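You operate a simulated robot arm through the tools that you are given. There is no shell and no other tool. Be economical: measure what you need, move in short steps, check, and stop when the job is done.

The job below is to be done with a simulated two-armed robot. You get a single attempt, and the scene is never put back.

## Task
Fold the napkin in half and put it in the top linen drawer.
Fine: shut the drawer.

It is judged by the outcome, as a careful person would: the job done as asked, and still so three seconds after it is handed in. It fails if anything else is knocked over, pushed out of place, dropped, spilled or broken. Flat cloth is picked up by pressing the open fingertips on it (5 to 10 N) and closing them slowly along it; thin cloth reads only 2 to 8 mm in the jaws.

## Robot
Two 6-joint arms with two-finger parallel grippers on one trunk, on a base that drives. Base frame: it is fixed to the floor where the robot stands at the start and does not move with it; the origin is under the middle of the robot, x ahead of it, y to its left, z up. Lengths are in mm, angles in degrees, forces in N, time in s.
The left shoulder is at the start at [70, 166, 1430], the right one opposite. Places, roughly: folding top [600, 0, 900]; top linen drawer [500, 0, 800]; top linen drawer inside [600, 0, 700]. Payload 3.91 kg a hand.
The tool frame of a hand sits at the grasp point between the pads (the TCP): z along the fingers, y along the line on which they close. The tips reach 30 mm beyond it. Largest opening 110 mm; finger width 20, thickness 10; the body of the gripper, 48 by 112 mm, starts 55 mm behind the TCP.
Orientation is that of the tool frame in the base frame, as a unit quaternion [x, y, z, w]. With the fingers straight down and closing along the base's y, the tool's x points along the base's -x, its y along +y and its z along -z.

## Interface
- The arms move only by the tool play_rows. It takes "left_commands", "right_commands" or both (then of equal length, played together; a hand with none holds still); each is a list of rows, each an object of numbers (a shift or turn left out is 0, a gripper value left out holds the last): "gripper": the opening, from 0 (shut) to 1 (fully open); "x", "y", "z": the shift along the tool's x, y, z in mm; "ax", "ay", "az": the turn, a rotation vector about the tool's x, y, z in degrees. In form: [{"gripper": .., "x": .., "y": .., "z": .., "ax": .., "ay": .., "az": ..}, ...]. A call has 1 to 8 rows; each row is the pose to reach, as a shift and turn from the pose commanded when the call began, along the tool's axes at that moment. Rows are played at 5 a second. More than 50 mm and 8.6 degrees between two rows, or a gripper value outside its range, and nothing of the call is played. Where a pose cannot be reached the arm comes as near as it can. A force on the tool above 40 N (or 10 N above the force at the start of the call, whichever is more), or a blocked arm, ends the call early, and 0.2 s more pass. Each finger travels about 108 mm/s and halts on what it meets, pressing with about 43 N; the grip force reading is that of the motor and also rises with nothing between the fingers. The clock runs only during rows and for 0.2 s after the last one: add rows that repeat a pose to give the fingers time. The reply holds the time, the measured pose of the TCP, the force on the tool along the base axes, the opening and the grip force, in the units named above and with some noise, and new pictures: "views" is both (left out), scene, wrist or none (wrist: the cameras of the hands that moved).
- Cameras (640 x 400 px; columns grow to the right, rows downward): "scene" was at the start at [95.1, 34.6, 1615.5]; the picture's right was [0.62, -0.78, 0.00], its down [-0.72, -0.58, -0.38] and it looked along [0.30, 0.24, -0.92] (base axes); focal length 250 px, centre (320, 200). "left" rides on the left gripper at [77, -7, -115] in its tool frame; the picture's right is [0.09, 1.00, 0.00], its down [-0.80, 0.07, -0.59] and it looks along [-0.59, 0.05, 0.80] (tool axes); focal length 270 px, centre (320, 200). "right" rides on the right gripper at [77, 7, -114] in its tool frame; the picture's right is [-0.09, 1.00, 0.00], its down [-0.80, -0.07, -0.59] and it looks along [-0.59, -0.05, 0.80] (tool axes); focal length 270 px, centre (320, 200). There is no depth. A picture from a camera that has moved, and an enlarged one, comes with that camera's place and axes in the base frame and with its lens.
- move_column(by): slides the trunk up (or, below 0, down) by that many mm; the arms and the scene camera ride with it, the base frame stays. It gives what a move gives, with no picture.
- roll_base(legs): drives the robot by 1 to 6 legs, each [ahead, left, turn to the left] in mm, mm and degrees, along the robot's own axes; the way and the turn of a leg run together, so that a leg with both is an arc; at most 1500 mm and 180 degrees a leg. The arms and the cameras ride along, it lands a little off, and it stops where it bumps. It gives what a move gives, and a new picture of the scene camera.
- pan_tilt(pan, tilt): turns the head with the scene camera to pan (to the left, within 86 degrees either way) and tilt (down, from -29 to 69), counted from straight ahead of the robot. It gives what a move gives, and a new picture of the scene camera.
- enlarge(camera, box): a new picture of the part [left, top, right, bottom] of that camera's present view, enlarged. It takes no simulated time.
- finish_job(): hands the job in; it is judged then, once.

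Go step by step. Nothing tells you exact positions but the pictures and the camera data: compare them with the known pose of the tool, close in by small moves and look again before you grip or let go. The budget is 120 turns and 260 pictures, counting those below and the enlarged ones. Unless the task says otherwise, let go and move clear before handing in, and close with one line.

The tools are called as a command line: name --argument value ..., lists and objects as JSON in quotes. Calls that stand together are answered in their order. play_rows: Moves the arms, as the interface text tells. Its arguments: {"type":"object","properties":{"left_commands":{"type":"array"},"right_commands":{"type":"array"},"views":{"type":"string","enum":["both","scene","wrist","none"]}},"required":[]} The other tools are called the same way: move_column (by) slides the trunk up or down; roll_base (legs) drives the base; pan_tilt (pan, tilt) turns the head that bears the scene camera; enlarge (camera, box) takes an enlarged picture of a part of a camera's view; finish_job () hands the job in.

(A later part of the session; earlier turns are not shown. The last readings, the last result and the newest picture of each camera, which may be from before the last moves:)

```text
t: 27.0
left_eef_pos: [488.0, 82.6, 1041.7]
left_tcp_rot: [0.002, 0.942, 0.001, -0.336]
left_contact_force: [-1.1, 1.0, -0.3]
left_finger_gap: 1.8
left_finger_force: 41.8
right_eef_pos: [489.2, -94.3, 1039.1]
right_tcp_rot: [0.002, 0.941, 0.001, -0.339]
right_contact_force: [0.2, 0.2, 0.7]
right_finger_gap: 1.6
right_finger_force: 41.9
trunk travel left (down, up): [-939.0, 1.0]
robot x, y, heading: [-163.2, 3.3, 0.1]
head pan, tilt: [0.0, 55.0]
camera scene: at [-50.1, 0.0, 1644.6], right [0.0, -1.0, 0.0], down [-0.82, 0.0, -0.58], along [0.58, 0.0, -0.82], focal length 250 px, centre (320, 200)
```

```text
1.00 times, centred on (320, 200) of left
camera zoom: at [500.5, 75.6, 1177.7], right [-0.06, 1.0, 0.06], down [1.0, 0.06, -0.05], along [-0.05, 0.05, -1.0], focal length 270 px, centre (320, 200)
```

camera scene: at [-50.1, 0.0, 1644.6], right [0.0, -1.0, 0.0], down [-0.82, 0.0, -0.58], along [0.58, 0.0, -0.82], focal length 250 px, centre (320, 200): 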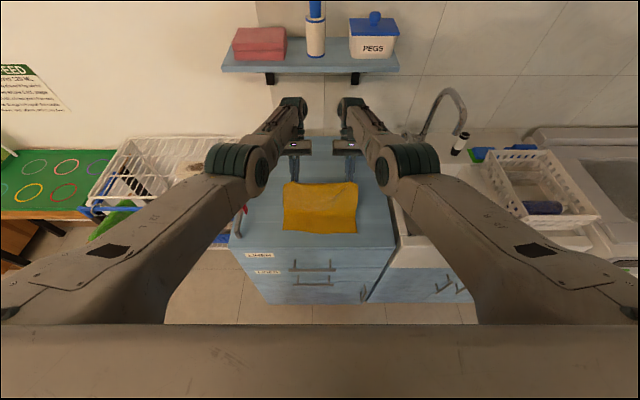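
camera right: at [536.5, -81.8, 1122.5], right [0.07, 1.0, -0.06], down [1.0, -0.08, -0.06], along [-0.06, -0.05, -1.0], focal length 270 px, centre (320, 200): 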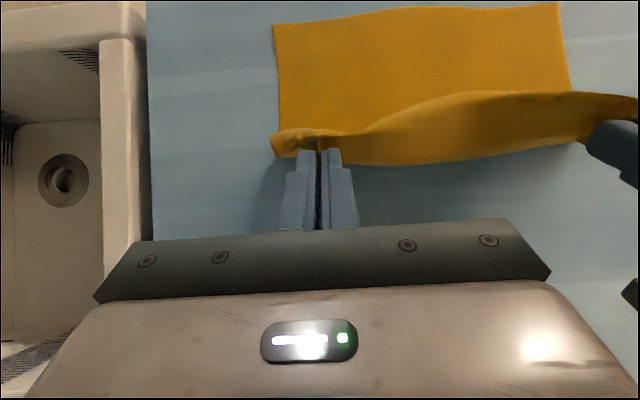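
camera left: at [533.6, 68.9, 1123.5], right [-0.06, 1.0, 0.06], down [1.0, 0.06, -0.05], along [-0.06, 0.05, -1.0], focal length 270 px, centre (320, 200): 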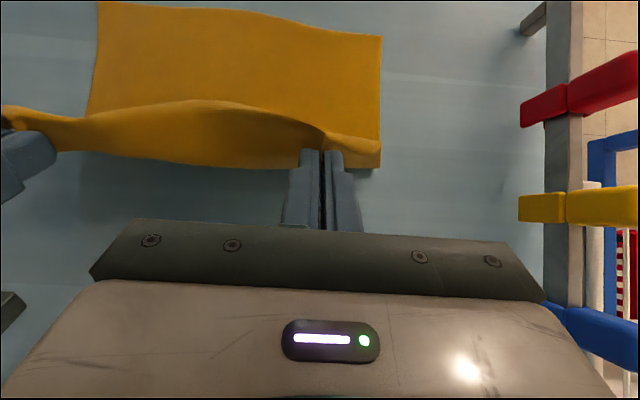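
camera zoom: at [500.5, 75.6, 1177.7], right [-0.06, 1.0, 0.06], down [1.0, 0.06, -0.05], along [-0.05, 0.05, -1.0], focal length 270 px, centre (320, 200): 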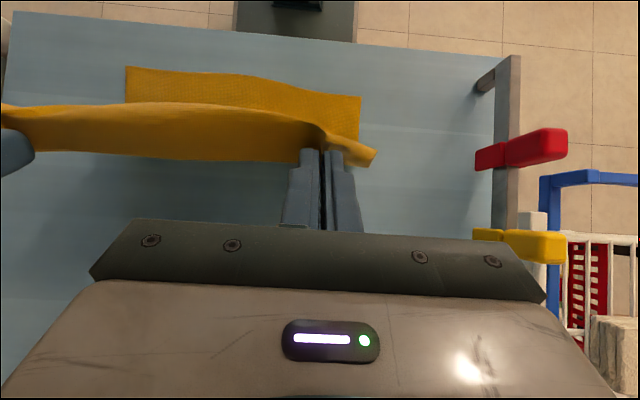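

The near half is flat again (near edge x≈357) and the flap hangs above x≈470. I'll pull it taut, then step along a taut arc: lower, back, lower, back.

play_rows --left_commands '[{"x": -6, "z": -10}, {"x": -12, "z": -20}, {"x": -12, "z": -20}]' --right_commands '[{"x": -6, "z": -10}, {"x": -12, "z": -20}, {"x": -12, "z": -20}]' --views "none"

roll_base --legs '[[-36, 0, 0]]'

enlarge --camera "scene" --box '[240, 160, 400, 260]'

```text
t: 27.8
left_eef_pos: [500.2, 86.3, 1049.8]
left_tcp_rot: [0.004, 0.94, 0.001, -0.341]
left_contact_force: [1.2, -7.0, -0.3]
left_finger_gap: 1.8
left_finger_force: 41.7
left hand out of reach, approached as far as the arm can: row 1, 2, 3
right_eef_pos: [501.2, -96.0, 1046.6]
right_tcp_rot: [0.002, 0.939, 0.003, -0.343]
right_contact_force: [-0.5, 6.7, -0.5]
right_finger_gap: 1.5
right_finger_force: 41.4
right hand out of reach, approached as far as the arm can: row 1, 2, 3
trunk travel left (down, up): [-939.0, 1.0]
robot x, y, heading: [-163.8, 2.1, -0.1]
head pan, tilt: [0.0, 55.0]
```

```text
t: 28.6
left_eef_pos: [473.0, 86.8, 1044.4]
left_tcp_rot: [0.003, 0.939, 0.002, -0.343]
left_contact_force: [1.4, -7.8, -0.9]
left_finger_gap: 1.5
left_finger_force: 41.7
right_eef_pos: [474.5, -97.5, 1040.3]
right_tcp_rot: [0.002, 0.938, 0.001, -0.347]
right_contact_force: [0.2, 9.1, 0.1]
right_finger_gap: 1.7
right_finger_force: 41.3
trunk travel left (down, up): [-939.0, 1.0]
robot x, y, heading: [-195.8, 2.8, 0.3]
head pan, tilt: [0.0, 55.0]
camera scene: at [-61.8, -0.1, 1642.3], right [0.0, -1.0, 0.0], down [-0.82, 0.0, -0.57], along [0.57, 0.0, -0.82], focal length 250 px, centre (320, 200)
```

scene: 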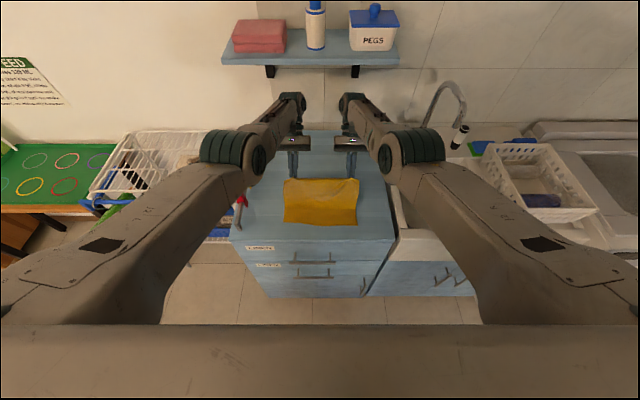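

```text
4.00 times, centred on (320, 210) of scene
camera zoom: at [-61.8, -0.1, 1642.3], right [0.0, -1.0, 0.0], down [-0.82, 0.0, -0.57], along [0.57, 0.0, -0.82], focal length 1000 px, centre (320, 160)
```

zoom: 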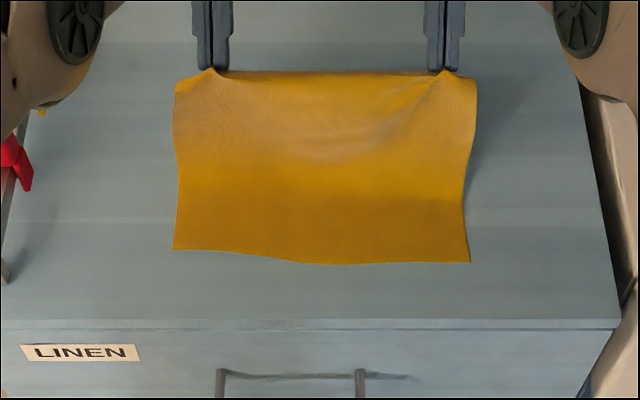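

play_rows --left_commands '[{"x": -7, "y": -1, "z": 8}, {"x": -14, "y": -3, "z": 16}, {"x": -14, "y": -3, "z": 16}]' --right_commands '[{"x": -7, "y": 1, "z": 8}, {"x": -14, "y": 3, "z": 16}, {"x": -14, "y": 3, "z": 16}]' --views "none"

roll_base --legs '[[-34, 0, 0]]'

play_rows --left_commands '[{"x": -8, "z": 10}, {"x": -16, "z": 20}, {"x": -16, "z": 20}]' --right_commands '[{"x": -8, "z": 10}, {"x": -16, "z": 20}, {"x": -16, "z": 20}]' --views "wrist"

enlarge --camera "scene" --box '[240, 160, 400, 260]'

```text
t: 29.4
left_eef_pos: [458.5, 85.7, 1030.7]
left_tcp_rot: [0.002, 0.94, 0.001, -0.34]
left_contact_force: [0.2, -4.6, 0.4]
left_finger_gap: 1.8
left_finger_force: 42.3
left hand out of reach, approached as far as the arm can: row 1, 2, 3
right_eef_pos: [461.1, -96.9, 1027.7]
right_tcp_rot: [0.001, 0.939, 0.001, -0.343]
right_contact_force: [0.0, 4.4, -0.3]
right_finger_gap: 1.6
right_finger_force: 41.2
right hand out of reach, approached as far as the arm can: row 1, 2, 3
trunk travel left (down, up): [-939.0, 1.0]
robot x, y, heading: [-197.3, 4.0, -0.0]
head pan, tilt: [0.0, 55.0]
```

```text
t: 30.3
left_eef_pos: [429.3, 85.3, 1026.1]
left_tcp_rot: [0.002, 0.939, 0.002, -0.343]
left_contact_force: [0.4, -4.2, -1.2]
left_finger_gap: 1.6
left_finger_force: 41.9
right_eef_pos: [431.7, -95.4, 1024.3]
right_tcp_rot: [0.002, 0.938, 0.001, -0.345]
right_contact_force: [0.7, 4.4, -0.3]
right_finger_gap: 1.6
right_finger_force: 41.6
trunk travel left (down, up): [-939.0, 1.0]
robot x, y, heading: [-231.0, -2.6, 0.1]
head pan, tilt: [0.0, 55.0]
camera scene: at [-98.2, 0.0, 1642.6], right [0.0, -1.0, 0.0], down [-0.82, 0.0, -0.57], along [0.57, 0.0, -0.82], focal length 250 px, centre (320, 200)
```

scene: 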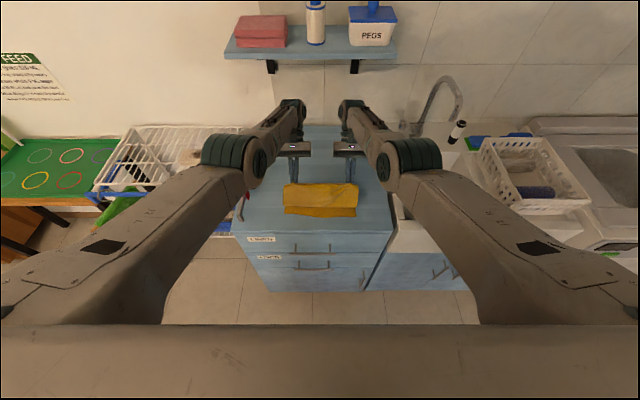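

```text
t: 31.1
left_eef_pos: [417.6, 86.6, 1008.3]
left_tcp_rot: [0.004, 0.941, 0.001, -0.338]
left_contact_force: [-0.2, -11.7, -0.3]
left_finger_gap: 1.2
left_finger_force: 41.6
left hand out of reach, approached as far as the arm can: row 1, 2, 3
right_eef_pos: [417.6, -97.4, 1005.5]
right_tcp_rot: [0.001, 0.939, 0.002, -0.343]
right_contact_force: [0.0, 11.5, -0.8]
right_finger_gap: 1.5
right_finger_force: 41.6
right hand out of reach, approached as far as the arm can: row 1, 2, 3
trunk travel left (down, up): [-939.0, 1.0]
robot x, y, heading: [-232.3, -0.3, 0.1]
head pan, tilt: [0.0, 55.0]
camera right: at [432.1, -91.7, 1142.8], right [0.07, 1.0, -0.05], down [1.0, -0.07, -0.06], along [-0.07, -0.05, -1.0], focal length 270 px, centre (320, 200)
camera left: at [431.2, 80.3, 1144.2], right [-0.06, 1.0, 0.06], down [1.0, 0.06, -0.06], along [-0.06, 0.05, -1.0], focal length 270 px, centre (320, 200)
```

right: 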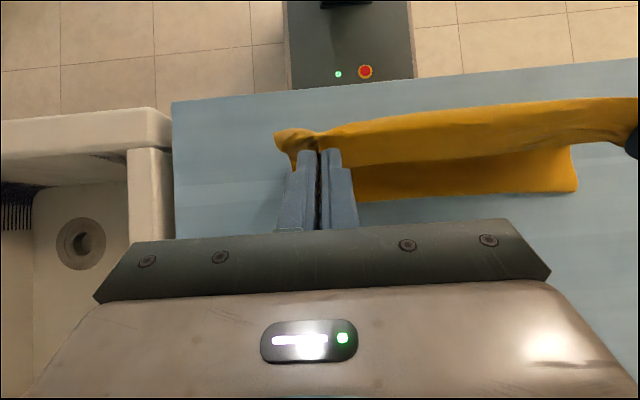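
left: 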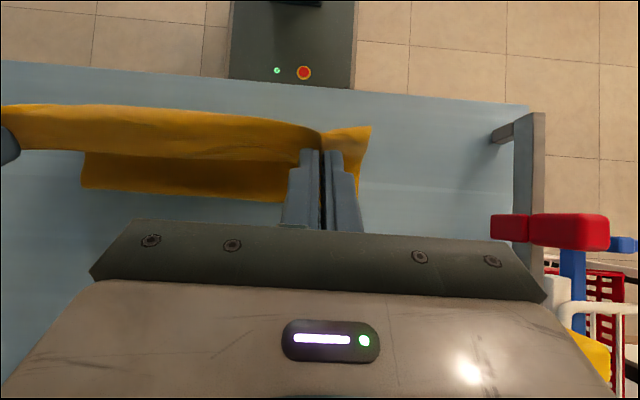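

```text
4.00 times, centred on (320, 210) of scene
camera zoom: at [-106.6, 0.1, 1643.4], right [0.0, -1.0, 0.0], down [-0.82, 0.0, -0.57], along [0.57, 0.0, -0.82], focal length 1000 px, centre (320, 160)
```

zoom: 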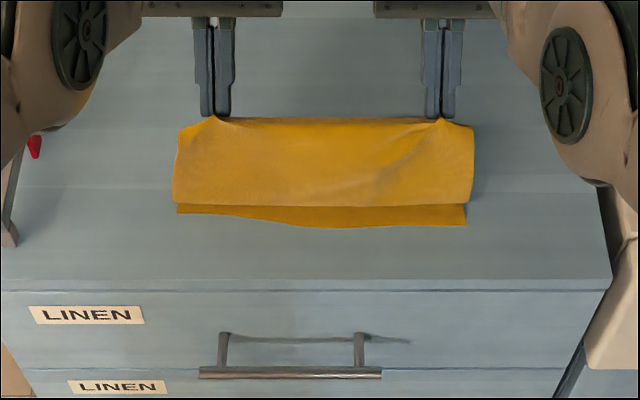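

The flap bulged forward again because it wasn't really taut. I'll move forward and pull the flap up and away past vertical to flatten the lower half to x≈478, then sweep the arms along a truly taut arc.

roll_base --legs '[[45, 0, 0]]'

play_rows --left_commands '[{"x": -22, "z": -30}, {"x": -44, "z": -58}, {"x": -62, "z": -72}, {"x": -70, "z": -80}, {"x": -70, "z": -80}]' --right_commands '[{"x": -22, "z": -30}, {"x": -44, "z": -58}, {"x": -62, "z": -72}, {"x": -70, "z": -80}, {"x": -70, "z": -80}]' --views "wrist"

enlarge --camera "scene" --box '[240, 140, 400, 240]'

```text
t: 32.0
left_eef_pos: [452.0, 86.9, 1015.4]
left_tcp_rot: [0.003, 0.942, 0.001, -0.335]
left_contact_force: [0.0, -13.4, -0.3]
left_finger_gap: 1.5
left_finger_force: 41.9
right_eef_pos: [451.5, -99.9, 1014.3]
right_tcp_rot: [0.003, 0.941, 0.002, -0.338]
right_contact_force: [-1.5, 14.9, 1.5]
right_finger_gap: 1.7
right_finger_force: 41.6
trunk travel left (down, up): [-939.0, 1.0]
robot x, y, heading: [-183.8, 2.6, -0.2]
head pan, tilt: [0.0, 55.0]
camera scene: at [-79.0, 0.0, 1645.0], right [0.0, -1.0, 0.0], down [-0.81, 0.0, -0.58], along [0.58, 0.0, -0.81], focal length 250 px, centre (320, 200)
```

scene: 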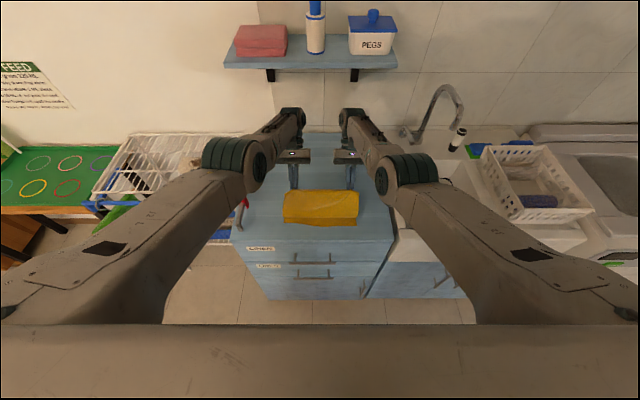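

```text
t: 32.7
left_eef_pos: [470.8, 90.5, 1043.2]
left_tcp_rot: [0.007, 0.941, -0.004, -0.337]
left_contact_force: [0.2, -20.3, -0.5]
left_finger_gap: 1.6
left_finger_force: 41.6
left hand out of reach, approached as far as the arm can: row 1, 2, 3
right_eef_pos: [470.6, -100.8, 1041.9]
right_tcp_rot: [-0.002, 0.941, 0.007, -0.339]
right_contact_force: [-1.3, 19.5, 0.7]
right_finger_gap: 1.8
right_finger_force: 41.1
right hand out of reach, approached as far as the arm can: row 1, 2, 3
trunk travel left (down, up): [-939.0, 1.0]
robot x, y, heading: [-185.0, 1.2, -0.1]
head pan, tilt: [0.0, 55.0]
stopped in row 3 (left hand): the force on the tool passed its limit (the readings are from after the stop); the commanded pose is now the measured one
camera right: at [485.7, -95.7, 1177.5], right [0.07, 1.0, -0.04], down [1.0, -0.07, -0.06], along [-0.06, -0.04, -1.0], focal length 270 px, centre (320, 200)
camera left: at [484.1, 85.2, 1179.4], right [-0.06, 1.0, 0.04], down [1.0, 0.06, -0.05], along [-0.05, 0.04, -1.0], focal length 270 px, centre (320, 200)
```

right: 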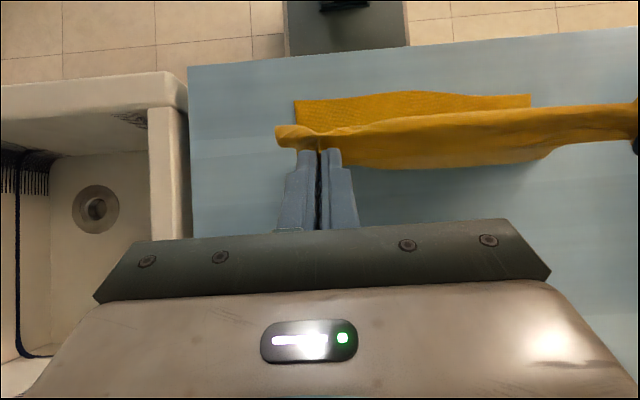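
left: 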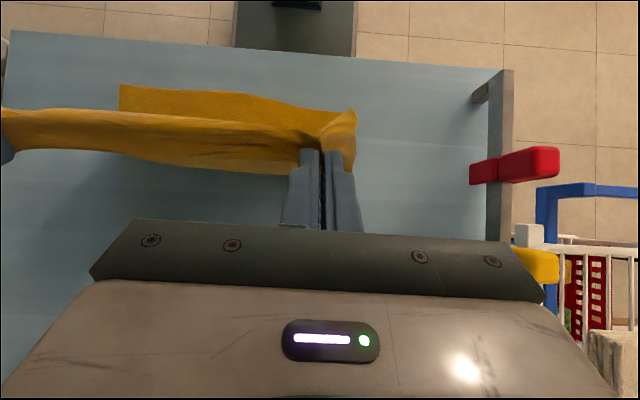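

```text
4.00 times, centred on (320, 190) of scene
camera zoom: at [-69.5, -0.1, 1644.1], right [0.0, -1.0, 0.0], down [-0.82, 0.0, -0.58], along [0.58, 0.0, -0.82], focal length 1000 px, centre (320, 240)
```

zoom: 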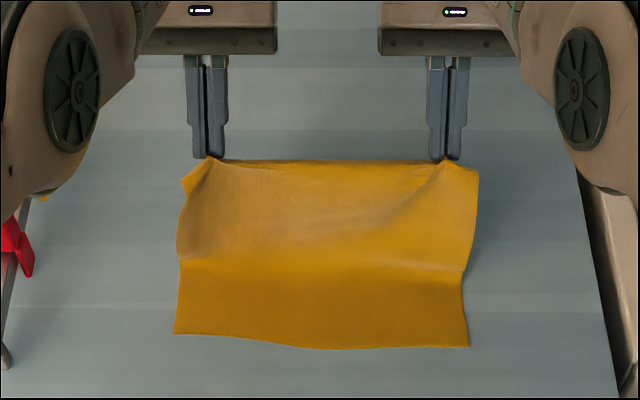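

play_rows --left_commands '[{"x": -10, "y": -3, "z": -12}, {"x": -20, "y": -6, "z": -24}, {"x": -29, "y": -6, "z": -37}, {"x": -29, "y": -6, "z": -37}]' --right_commands '[{"x": -10, "y": 3, "z": -12}, {"x": -20, "y": 5, "z": -24}, {"x": -29, "y": 5, "z": -37}, {"x": -29, "y": 5, "z": -37}]' --views "none"

enlarge --camera "scene" --box '[240, 140, 400, 240]'

```text
t: 33.7
left_eef_pos: [482.0, 92.6, 1062.0]
left_tcp_rot: [0.007, 0.941, -0.004, -0.339]
left_contact_force: [0.5, -39.1, -1.5]
left_finger_gap: 1.7
left_finger_force: 41.5
left hand out of reach, approached as far as the arm can: row 1, 2, 3, 4
right_eef_pos: [483.0, -103.6, 1058.9]
right_tcp_rot: [-0.005, 0.94, 0.006, -0.342]
right_contact_force: [-0.2, 38.5, 1.1]
right_finger_gap: 1.7
right_finger_force: 41.4
right hand out of reach, approached as far as the arm can: row 1, 2, 3, 4
trunk travel left (down, up): [-939.0, 1.0]
robot x, y, heading: [-185.2, 3.1, -0.2]
head pan, tilt: [0.0, 55.0]
```

```text
4.00 times, centred on (320, 190) of scene
camera zoom: at [-62.7, 0.0, 1643.5], right [0.0, -1.0, 0.0], down [-0.82, 0.0, -0.57], along [0.57, 0.0, -0.82], focal length 1000 px, centre (320, 240)
```

zoom: 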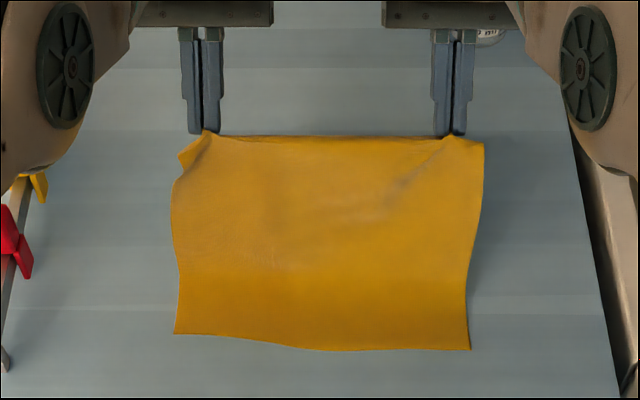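

The lateral pull is too high (≈39 N): the 40° pitch is limiting the arms. I'll reduce the pitch and bring the hands back together.

play_rows --left_commands '[{"y": -4, "ay": -6}, {"y": -8, "ay": -12}, {"y": -9, "ay": -18}, {"y": -9, "ay": -25}, {"y": -9, "ay": -25}]' --right_commands '[{"y": 4, "ay": -6}, {"y": 8, "ay": -12}, {"y": 9, "ay": -18}, {"y": 9, "ay": -25}, {"y": 9, "ay": -25}]' --views "none"

```text
t: 34.9
left_eef_pos: [494.3, 84.2, 1051.9]
left_tcp_rot: [0.005, 0.992, -0.002, -0.128]
left_contact_force: [0.5, -0.8, 0.2]
left_finger_gap: 1.7
left_finger_force: 40.8
left hand out of reach, approached as far as the arm can: row 1, 2, 3, 4, 5
right_eef_pos: [495.4, -93.4, 1047.4]
right_tcp_rot: [0.001, 0.991, 0.005, -0.131]
right_contact_force: [-0.2, 0.4, 0.2]
right_finger_gap: 1.6
right_finger_force: 41.4
right hand out of reach, approached as far as the arm can: row 1, 2, 3, 4, 5
trunk travel left (down, up): [-939.0, 1.0]
robot x, y, heading: [-183.9, 0.6, -0.1]
head pan, tilt: [0.0, 55.0]
```

enlarge --camera "scene" --box '[240, 140, 400, 240]'

enlarge --camera "left" --box '[0, 0, 640, 400]'

```text
4.00 times, centred on (320, 190) of scene
camera zoom: at [-63.5, 0.0, 1643.6], right [0.0, -1.0, 0.0], down [-0.82, 0.0, -0.57], along [0.57, 0.0, -0.82], focal length 1000 px, centre (320, 240)
```

zoom: 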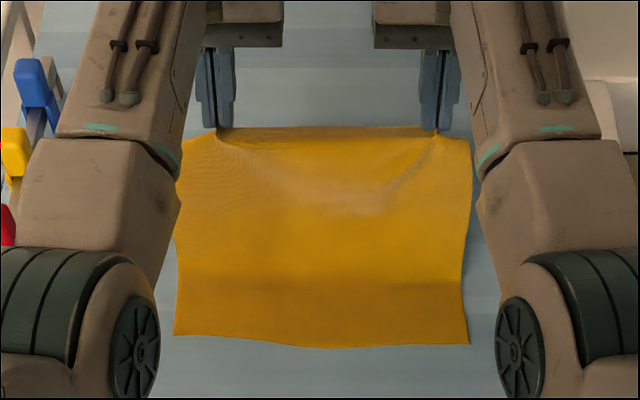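

```text
1.00 times, centred on (320, 200) of left
camera zoom: at [448.9, 78.5, 1181.0], right [-0.08, 1.0, 0.02], down [0.93, 0.06, 0.37], along [0.37, 0.04, -0.93], focal length 270 px, centre (320, 200)
```

zoom: 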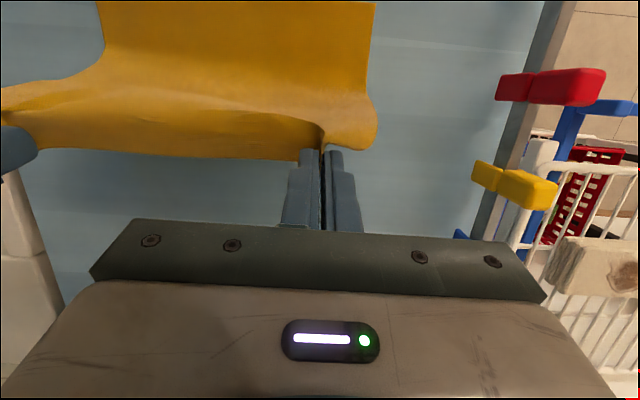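

I realise the pitch was the wrong way: the stiffish cloth leaves the grip toward me, so tips must point away (hand rolling like turning a page). I'll back the base in steps while extending the arms and rotating the other way.

roll_base --legs '[[-60, 0, 0]]'

play_rows --left_commands '[{"x": -10, "z": -3, "ay": -5}, {"x": -20, "z": -5, "ay": -10}, {"x": -30, "z": -8, "ay": -15}, {"x": -40, "z": -11, "ay": -20}, {"x": -50, "z": -14, "ay": -25}, {"x": -58, "z": -16, "ay": -30}, {"x": -58, "z": -16, "ay": -30}]' --right_commands '[{"x": -10, "z": -3, "ay": -5}, {"x": -20, "z": -5, "ay": -10}, {"x": -30, "z": -8, "ay": -15}, {"x": -40, "z": -11, "ay": -20}, {"x": -50, "z": -14, "ay": -25}, {"x": -58, "z": -16, "ay": -30}, {"x": -58, "z": -16, "ay": -30}]' --views "scene"

```text
t: 35.9
left_eef_pos: [443.1, 83.6, 1046.7]
left_tcp_rot: [0.004, 0.991, -0.003, -0.132]
left_contact_force: [0.8, 0.9, -0.9]
left_finger_gap: 1.7
left_finger_force: 41.4
right_eef_pos: [445.0, -94.3, 1040.8]
right_tcp_rot: [0.001, 0.991, 0.005, -0.135]
right_contact_force: [0.1, -0.1, -0.5]
right_finger_gap: 1.2
right_finger_force: 42.1
trunk travel left (down, up): [-939.0, 1.0]
robot x, y, heading: [-243.9, 1.5, -0.0]
head pan, tilt: [0.0, 55.0]
camera scene: at [-109.1, -0.2, 1642.2], right [0.0, -1.0, 0.0], down [-0.82, 0.0, -0.57], along [0.57, 0.0, -0.82], focal length 250 px, centre (320, 200)
```

scene: 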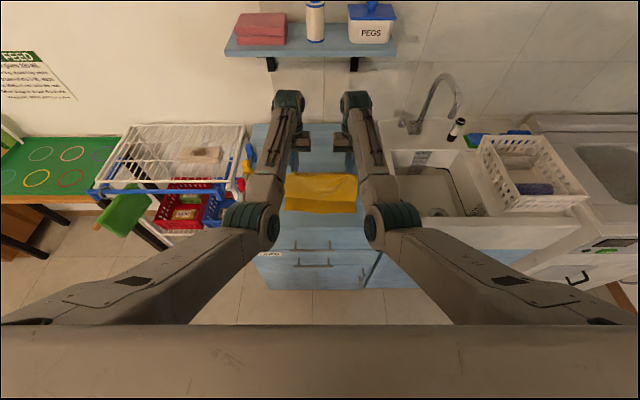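

```text
t: 37.5
left_eef_pos: [494.7, 82.9, 1053.2]
left_tcp_rot: [0.004, 0.991, -0.004, 0.135]
left_contact_force: [-0.3, 0.7, 0.2]
left_finger_gap: 1.7
left_finger_force: 41.9
right_eef_pos: [495.2, -94.4, 1049.5]
right_tcp_rot: [0.001, 0.991, 0.005, 0.131]
right_contact_force: [-0.1, 0.1, 0.3]
right_finger_gap: 1.3
right_finger_force: 41.7
trunk travel left (down, up): [-939.0, 1.0]
robot x, y, heading: [-241.5, -0.6, 0.1]
head pan, tilt: [0.0, 55.0]
camera scene: at [-124.1, -0.1, 1643.7], right [0.0, -1.0, 0.0], down [-0.82, 0.0, -0.57], along [0.57, 0.0, -0.82], focal length 250 px, centre (320, 200)
```

scene: 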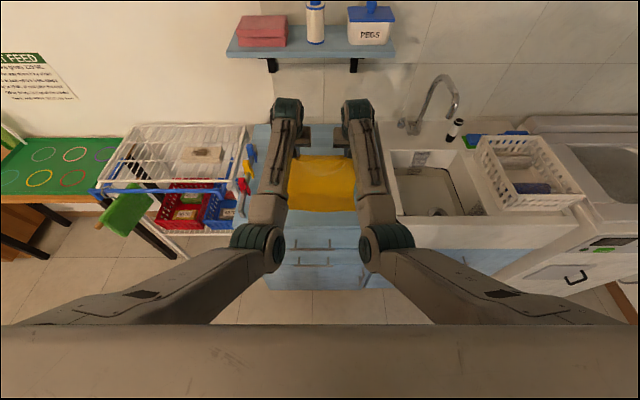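

That direction is reachable. I repeat: base back, arms forward, more rotation.

roll_base --legs '[[-60, 0, 0]]'

play_rows --left_commands '[{"x": -8, "z": 3, "ay": -6}, {"x": -16, "z": 6, "ay": -12}, {"x": -24, "z": 9, "ay": -18}, {"x": -32, "z": 12, "ay": -24}, {"x": -36, "z": 14, "ay": -30}, {"x": -36, "z": 14, "ay": -36}, {"x": -36, "z": 14, "ay": -36}]' --right_commands '[{"x": -8, "z": 3, "ay": -6}, {"x": -16, "z": 6, "ay": -12}, {"x": -24, "z": 9, "ay": -18}, {"x": -32, "z": 12, "ay": -24}, {"x": -36, "z": 14, "ay": -30}, {"x": -36, "z": 14, "ay": -36}, {"x": -36, "z": 14, "ay": -36}]' --views "both"

```text
t: 38.4
left_eef_pos: [443.8, 82.8, 1046.7]
left_tcp_rot: [0.004, 0.992, -0.004, 0.129]
left_contact_force: [0.9, -0.2, -0.7]
left_finger_gap: 1.7
left_finger_force: 41.8
right_eef_pos: [445.5, -96.1, 1042.0]
right_tcp_rot: [0.002, 0.992, 0.004, 0.126]
right_contact_force: [1.3, 0.0, 0.1]
right_finger_gap: 1.3
right_finger_force: 40.9
trunk travel left (down, up): [-939.0, 1.0]
robot x, y, heading: [-306.9, 3.4, -0.2]
head pan, tilt: [0.0, 55.0]
camera scene: at [-167.8, -0.1, 1642.2], right [0.0, -1.0, 0.0], down [-0.82, 0.0, -0.57], along [0.57, 0.0, -0.82], focal length 250 px, centre (320, 200)
```

scene: 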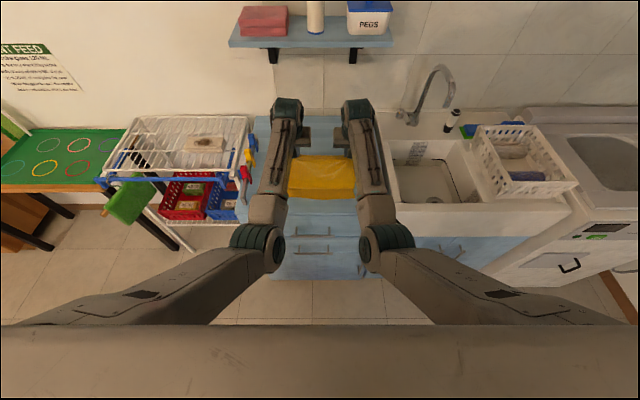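

```text
t: 40.0
left_eef_pos: [479.6, 87.7, 1054.0]
left_tcp_rot: [0.002, 0.899, -0.001, 0.438]
left_contact_force: [0.4, -4.9, -0.1]
left_finger_gap: 1.7
left_finger_force: 41.4
right_eef_pos: [474.6, -95.3, 1045.2]
right_tcp_rot: [0.004, 0.902, 0.004, 0.431]
right_contact_force: [-0.9, 4.7, -0.7]
right_finger_gap: 1.8
right_finger_force: 41.0
trunk travel left (down, up): [-939.0, 1.0]
robot x, y, heading: [-301.1, -0.2, -0.1]
head pan, tilt: [0.0, 55.0]
camera scene: at [-182.2, 0.0, 1643.7], right [0.0, -1.0, 0.0], down [-0.82, 0.0, -0.57], along [0.57, 0.0, -0.82], focal length 250 px, centre (320, 200)
camera right: at [338.1, -87.9, 1056.5], right [0.06, 1.0, 0.08], down [0.04, -0.08, 1.0], along [1.0, -0.05, -0.04], focal length 270 px, centre (320, 200)
camera left: at [341.2, 82.1, 1063.8], right [-0.05, 1.0, -0.07], down [0.03, 0.07, 1.0], along [1.0, 0.05, -0.03], focal length 270 px, centre (320, 200)
```

scene: 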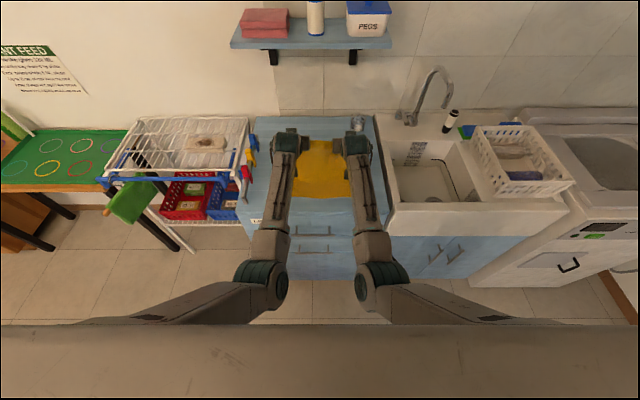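
right: 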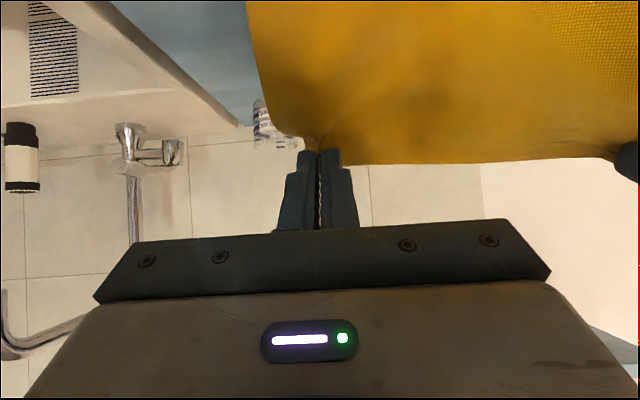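
left: 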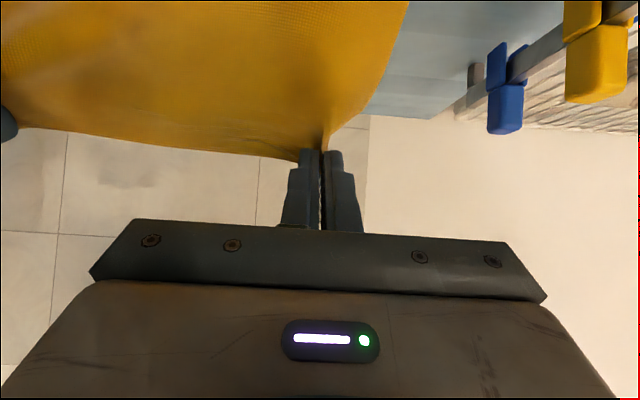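

Now the flap hangs cleanly below the tips. I continue: rotate a little more, lower, base back, lower.

play_rows --left_commands '[{"x": 10, "y": -1, "z": 4, "ay": -4}, {"x": 20, "y": -2, "z": 7, "ay": -8}, {"x": 30, "y": -2, "z": 11, "ay": -12}, {"x": 30, "y": -2, "z": 11, "ay": -12}]' --right_commands '[{"x": 7, "y": 1, "z": 3, "ay": -4}, {"x": 14, "y": 2, "z": 6, "ay": -8}, {"x": 20, "y": 2, "z": 10, "ay": -12}, {"x": 20, "y": 2, "z": 10, "ay": -12}]' --views "none"

roll_base --legs '[[-55, 0, 0]]'

enlarge --camera "left" --box '[0, 0, 640, 400]'

enlarge --camera "scene" --box '[240, 110, 400, 210]'

```text
t: 40.9
left_eef_pos: [496.3, 95.7, 1064.8]
left_tcp_rot: [0.003, 0.835, 0.005, 0.55]
left_contact_force: [-2.8, -45.4, -3.7]
left_finger_gap: 1.5
left_finger_force: 41.7
right_eef_pos: [486.8, -100.8, 1045.9]
right_tcp_rot: [0.004, 0.845, 0.0, 0.535]
right_contact_force: [2.2, 46.5, 4.0]
right_finger_gap: 1.9
right_finger_force: 41.7
trunk travel left (down, up): [-939.0, 1.0]
robot x, y, heading: [-300.7, 2.6, 0.0]
head pan, tilt: [0.0, 55.0]
stopped in row 4 (right hand): the force on the tool passed its limit (the readings are from after the stop); the commanded pose is now the measured one
```

```text
t: 41.8
left_eef_pos: [450.1, 97.3, 1060.5]
left_tcp_rot: [0.004, 0.837, 0.006, 0.547]
left_contact_force: [-2.2, -47.2, -5.2]
left_finger_gap: 1.8
left_finger_force: 41.6
right_eef_pos: [440.0, -98.6, 1041.6]
right_tcp_rot: [0.004, 0.847, -0.001, 0.531]
right_contact_force: [3.6, 46.7, 5.0]
right_finger_gap: 1.6
right_finger_force: 42.0
trunk travel left (down, up): [-939.0, 1.0]
robot x, y, heading: [-359.3, 0.9, -0.1]
head pan, tilt: [0.0, 55.0]
camera scene: at [-223.4, 0.2, 1642.4], right [0.0, -1.0, 0.0], down [-0.82, 0.0, -0.57], along [0.57, 0.0, -0.82], focal length 250 px, centre (320, 200)
```

scene: 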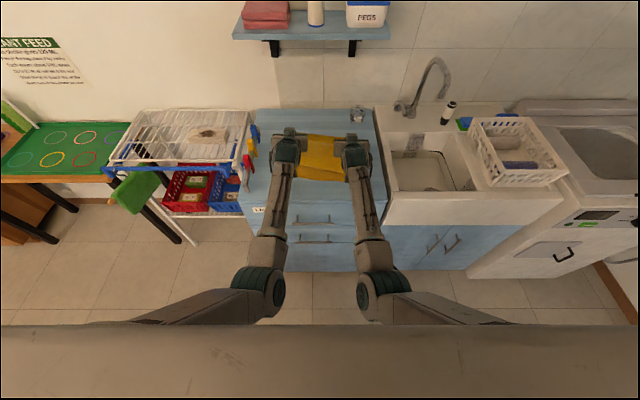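

```text
1.00 times, centred on (320, 200) of left
camera zoom: at [313.6, 89.9, 1034.1], right [-0.04, 1.0, -0.07], down [-0.23, 0.06, 0.97], along [0.97, 0.05, 0.22], focal length 270 px, centre (320, 200)
```

zoom: 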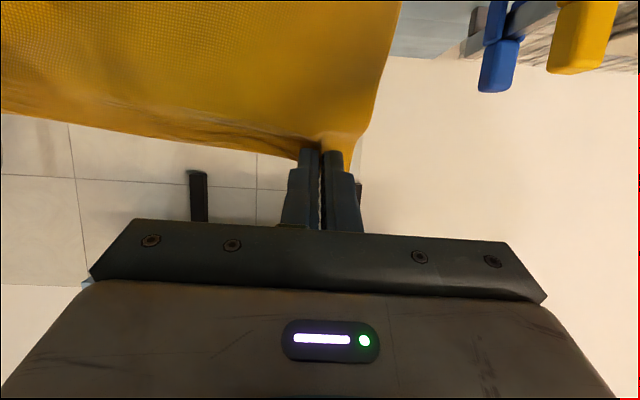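

```text
4.00 times, centred on (320, 160) of scene
camera zoom: at [-223.4, 0.2, 1642.4], right [0.0, -1.0, 0.0], down [-0.82, 0.0, -0.57], along [0.57, 0.0, -0.82], focal length 1000 px, centre (320, 360)
```

zoom: 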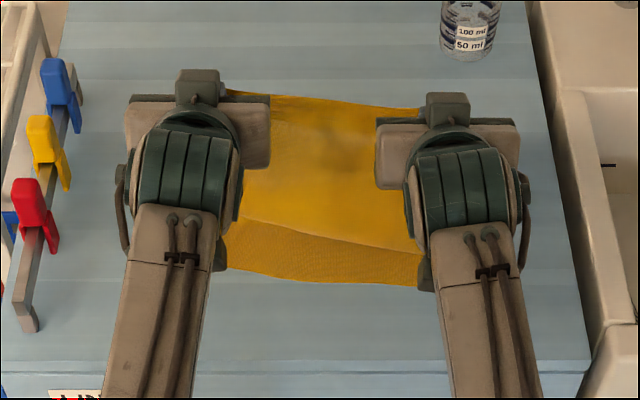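

Lateral tension is too high again because the arms are near their inner limit and spread. I'll bring the hands together and lower them.

play_rows --left_commands '[{"x": 10, "y": -6, "z": 2, "ay": 2}, {"x": 25, "y": -9, "z": 5, "ay": 4}, {"x": 36, "y": -9, "z": 8, "ay": 6}, {"x": 45, "y": -9, "z": 9, "ay": 8}, {"x": 45, "y": -9, "z": 9, "ay": 8}]' --right_commands '[{"x": 6, "y": 6, "z": 3, "ay": 2}, {"x": 12, "y": 9, "z": 6, "ay": 3}, {"x": 18, "y": 9, "z": 9, "ay": 5}, {"x": 24, "y": 9, "z": 12, "ay": 6}, {"x": 24, "y": 9, "z": 12, "ay": 6}]' --views "scene"

enlarge --camera "scene" --box '[240, 110, 400, 210]'

```text
t: 43.0
left_eef_pos: [434.0, 90.0, 1019.4]
left_tcp_rot: [0.002, 0.871, 0.009, 0.491]
left_contact_force: [0.2, -2.7, 0.6]
left_finger_gap: 1.7
left_finger_force: 41.8
right_eef_pos: [433.1, -90.2, 1019.2]
right_tcp_rot: [0.003, 0.872, 0.001, 0.489]
right_contact_force: [-0.1, 1.0, 0.1]
right_finger_gap: 1.8
right_finger_force: 41.4
trunk travel left (down, up): [-939.0, 1.0]
robot x, y, heading: [-359.3, -0.5, 0.0]
head pan, tilt: [0.0, 55.0]
camera scene: at [-233.6, 0.0, 1643.4], right [0.0, -1.0, 0.0], down [-0.82, 0.0, -0.57], along [0.57, 0.0, -0.82], focal length 250 px, centre (320, 200)
```

scene: 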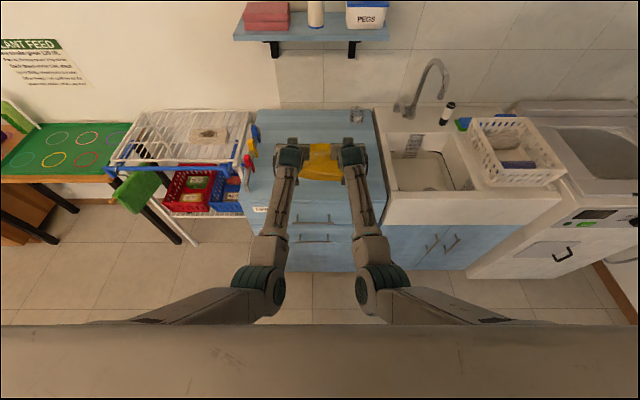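

```text
4.00 times, centred on (320, 160) of scene
camera zoom: at [-233.6, 0.0, 1643.4], right [0.0, -1.0, 0.0], down [-0.82, 0.0, -0.57], along [0.57, 0.0, -0.82], focal length 1000 px, centre (320, 360)
```

zoom: 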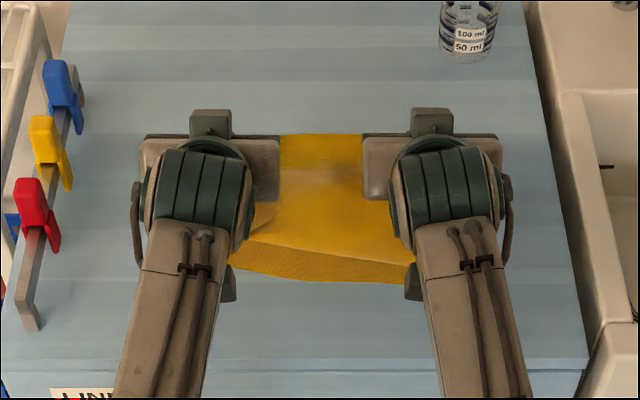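

enlarge --camera "left" --box '[0, 0, 640, 400]'

enlarge --camera "scene" --box '[280, 135, 360, 185]'

```text
1.00 times, centred on (320, 200) of left
camera zoom: at [296.2, 83.1, 1012.2], right [-0.05, 1.0, -0.06], down [-0.09, 0.05, 0.99], along [0.99, 0.05, 0.09], focal length 270 px, centre (320, 200)
```

zoom: 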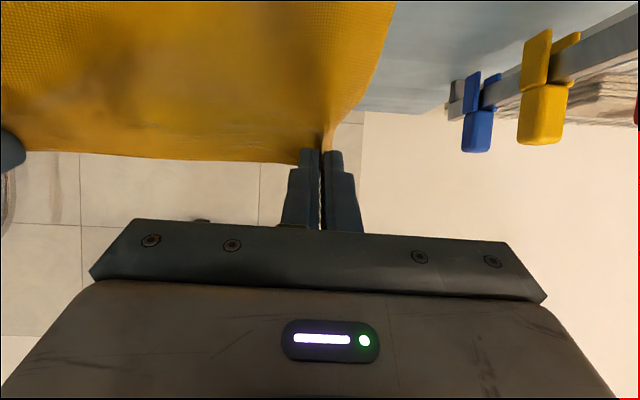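

```text
8.00 times, centred on (320, 160) of scene
camera zoom: at [-233.6, 0.0, 1643.4], right [0.0, -1.0, 0.0], down [-0.82, 0.0, -0.57], along [0.57, 0.0, -0.82], focal length 2000 px, centre (320, 520)
```

zoom: 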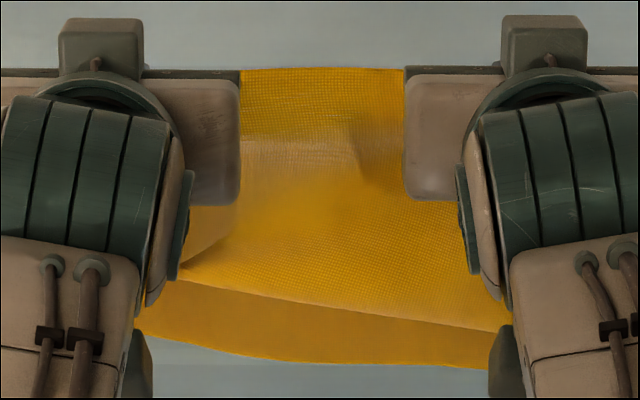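

The lower part is still S-shaped. I'll back the base so the arms alone can sweep the whole arc, extend to pull the flap taut past vertical, and then look.

roll_base --legs '[[-57, 0, 0]]'

play_rows --left_commands '[{"x": -24, "z": 20}, {"x": -40, "z": 46}, {"x": -52, "z": 74}, {"x": -66, "z": 101}, {"x": -66, "z": 101}]' --right_commands '[{"x": -24, "z": 20}, {"x": -40, "z": 46}, {"x": -52, "z": 74}, {"x": -66, "z": 101}, {"x": -66, "z": 101}]' --views "both"

enlarge --camera "scene" --box '[270, 115, 366, 175]'

```text
t: 44.0
left_eef_pos: [384.2, 89.4, 1015.2]
left_tcp_rot: [0.004, 0.872, 0.007, 0.489]
left_contact_force: [0.6, -1.6, -0.9]
left_finger_gap: 1.9
left_finger_force: 42.3
right_eef_pos: [384.3, -90.3, 1016.6]
right_tcp_rot: [0.003, 0.874, 0.0, 0.486]
right_contact_force: [0.7, 2.2, -0.7]
right_finger_gap: 1.6
right_finger_force: 41.4
trunk travel left (down, up): [-939.0, 1.0]
robot x, y, heading: [-416.4, 1.9, -0.2]
head pan, tilt: [0.0, 55.0]
camera scene: at [-280.0, 0.2, 1642.4], right [0.0, -1.0, 0.0], down [-0.82, 0.0, -0.57], along [0.57, 0.0, -0.82], focal length 250 px, centre (320, 200)
```

scene: 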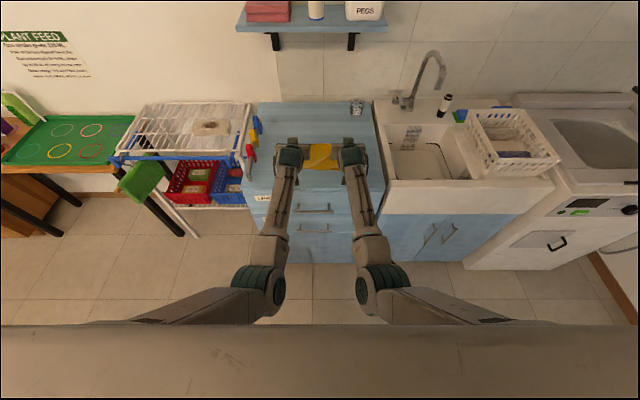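

```text
t: 45.2
left_eef_pos: [498.3, 89.8, 1023.9]
left_tcp_rot: [0.003, 0.87, 0.007, 0.492]
left_contact_force: [0.1, -1.1, 0.0]
left_finger_gap: 1.5
left_finger_force: 41.8
right_eef_pos: [497.7, -90.7, 1024.8]
right_tcp_rot: [0.004, 0.872, 0.0, 0.489]
right_contact_force: [0.6, 2.5, -0.3]
right_finger_gap: 1.3
right_finger_force: 41.4
trunk travel left (down, up): [-939.0, 1.0]
robot x, y, heading: [-411.6, 1.9, -0.2]
head pan, tilt: [0.0, 55.0]
camera scene: at [-289.8, 0.2, 1643.4], right [0.0, -1.0, 0.0], down [-0.82, 0.0, -0.57], along [0.57, 0.0, -0.82], focal length 250 px, centre (320, 200)
camera right: at [361.5, -83.0, 1018.1], right [0.05, 1.0, 0.08], down [-0.09, -0.07, 0.99], along [0.99, -0.06, 0.09], focal length 270 px, centre (320, 200)
camera left: at [361.5, 83.0, 1016.7], right [-0.05, 1.0, -0.06], down [-0.1, 0.06, 0.99], along [0.99, 0.05, 0.09], focal length 270 px, centre (320, 200)
```

scene: 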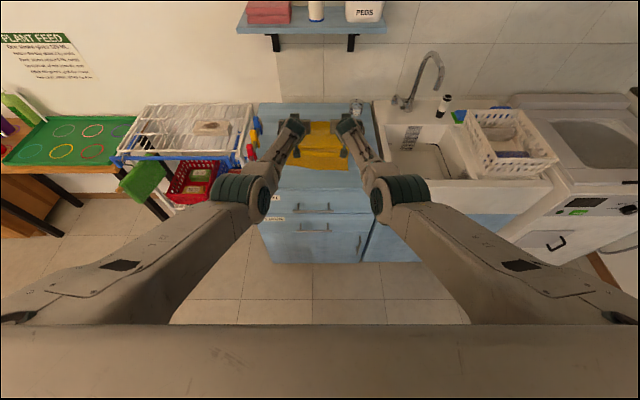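
right: 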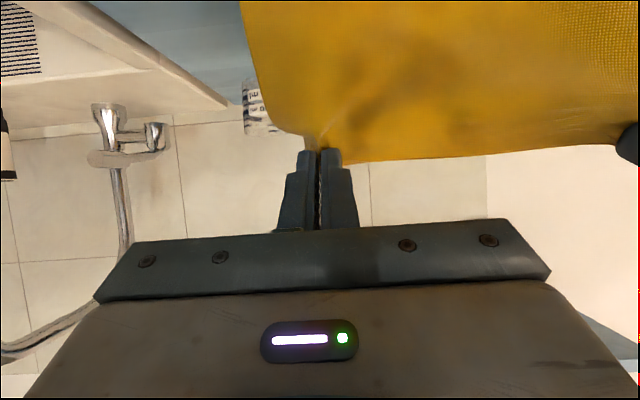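
left: 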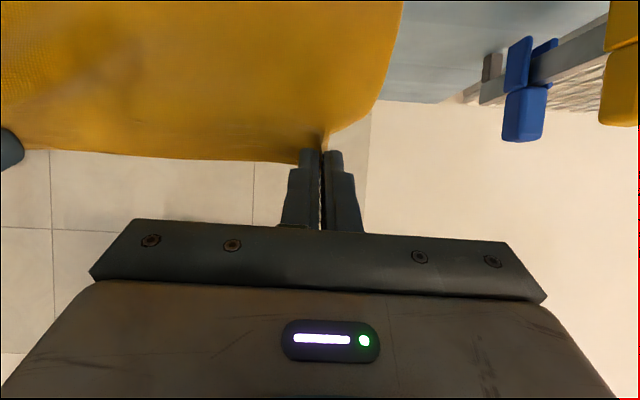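

```text
6.67 times, centred on (318, 145) of scene
camera zoom: at [-289.8, 0.2, 1643.4], right [0.0, -1.0, 0.0], down [-0.82, 0.0, -0.57], along [0.57, 0.0, -0.82], focal length 1667 px, centre (333, 567)
```

zoom: 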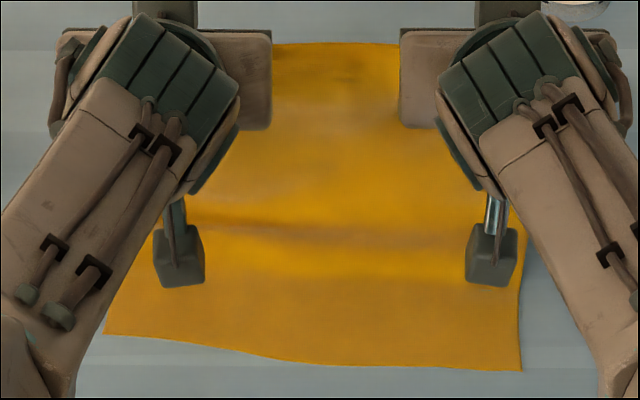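

Now the lower half is flat and the flap hangs taut (near edge x≈416 at left, ≈386 at right). I sweep the arms along the taut arc, first two thirds.

play_rows --left_commands '[{"x": 7, "y": 2, "z": 0.5}, {"x": 16, "y": 3, "z": -2}, {"x": 29, "y": 5, "z": -11}, {"x": 41.5, "y": 6, "z": -20.5}, {"x": 56, "y": 8, "z": -26}, {"x": 70, "y": 9, "z": -31}, {"x": 85, "y": 10, "z": -33}, {"x": 100, "y": 11, "z": -35}]' --right_commands '[{"x": 15, "y": 2, "z": -14}, {"x": 32, "y": 3, "z": -28}, {"x": 44, "y": 5, "z": -37}, {"x": 57, "y": 6, "z": -46}, {"x": 71, "y": 8, "z": -52}, {"x": 86, "y": 9, "z": -57}, {"x": 101, "y": 10, "z": -59}, {"x": 116, "y": 11, "z": -61}]' --views "both"

enlarge --camera "scene" --box '[270, 115, 366, 175]'

```text
t: 47.0
left_eef_pos: [415.4, 102.1, 957.8]
left_tcp_rot: [0.003, 0.87, 0.008, 0.492]
left_contact_force: [-0.6, -5.7, -0.2]
left_finger_gap: 1.8
left_finger_force: 42.0
right_eef_pos: [385.4, -80.0, 957.6]
right_tcp_rot: [0.003, 0.872, -0.001, 0.489]
right_contact_force: [0.7, 6.1, 0.2]
right_finger_gap: 1.5
right_finger_force: 41.6
trunk travel left (down, up): [-939.0, 1.0]
robot x, y, heading: [-416.0, 0.5, -0.1]
head pan, tilt: [0.0, 55.0]
camera scene: at [-291.9, 0.5, 1643.7], right [0.0, -1.0, 0.0], down [-0.82, 0.0, -0.57], along [0.57, 0.0, -0.82], focal length 250 px, centre (320, 200)
camera right: at [247.6, -71.2, 952.1], right [0.05, 1.0, 0.08], down [-0.09, -0.07, 0.99], along [0.99, -0.06, 0.09], focal length 270 px, centre (320, 200)
camera left: at [277.9, 95.2, 950.7], right [-0.05, 1.0, -0.06], down [-0.1, 0.06, 0.99], along [0.99, 0.05, 0.09], focal length 270 px, centre (320, 200)
```

scene: 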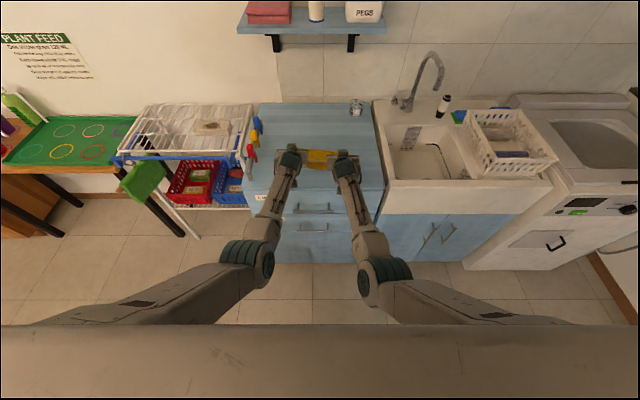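
right: 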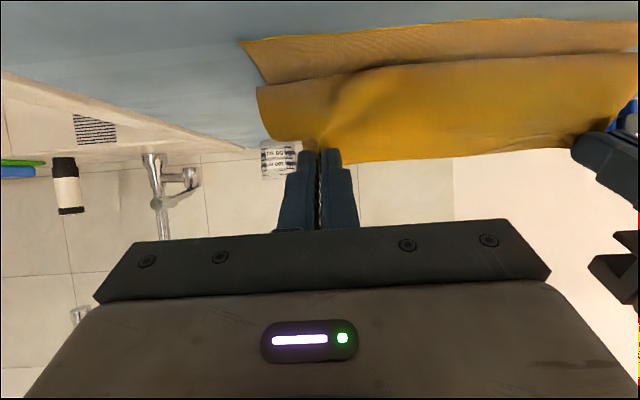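
left: 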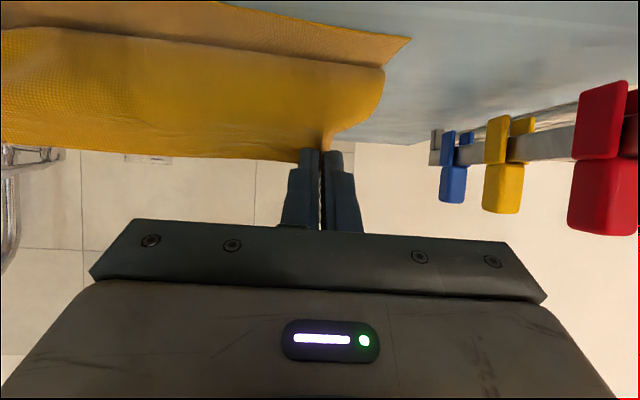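

```text
6.67 times, centred on (318, 145) of scene
camera zoom: at [-291.9, 0.5, 1643.7], right [0.0, -1.0, 0.0], down [-0.82, 0.0, -0.57], along [0.57, 0.0, -0.82], focal length 1667 px, centre (333, 567)
```

zoom: 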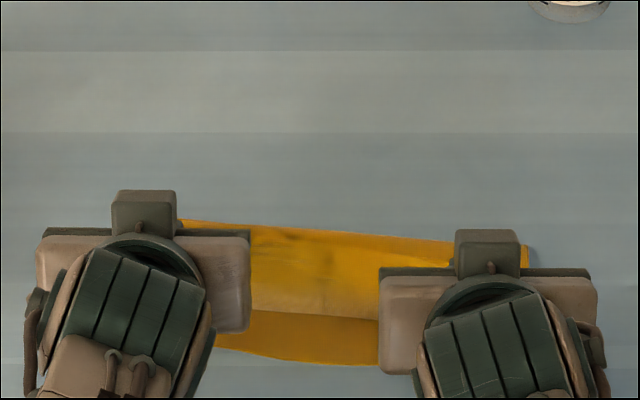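

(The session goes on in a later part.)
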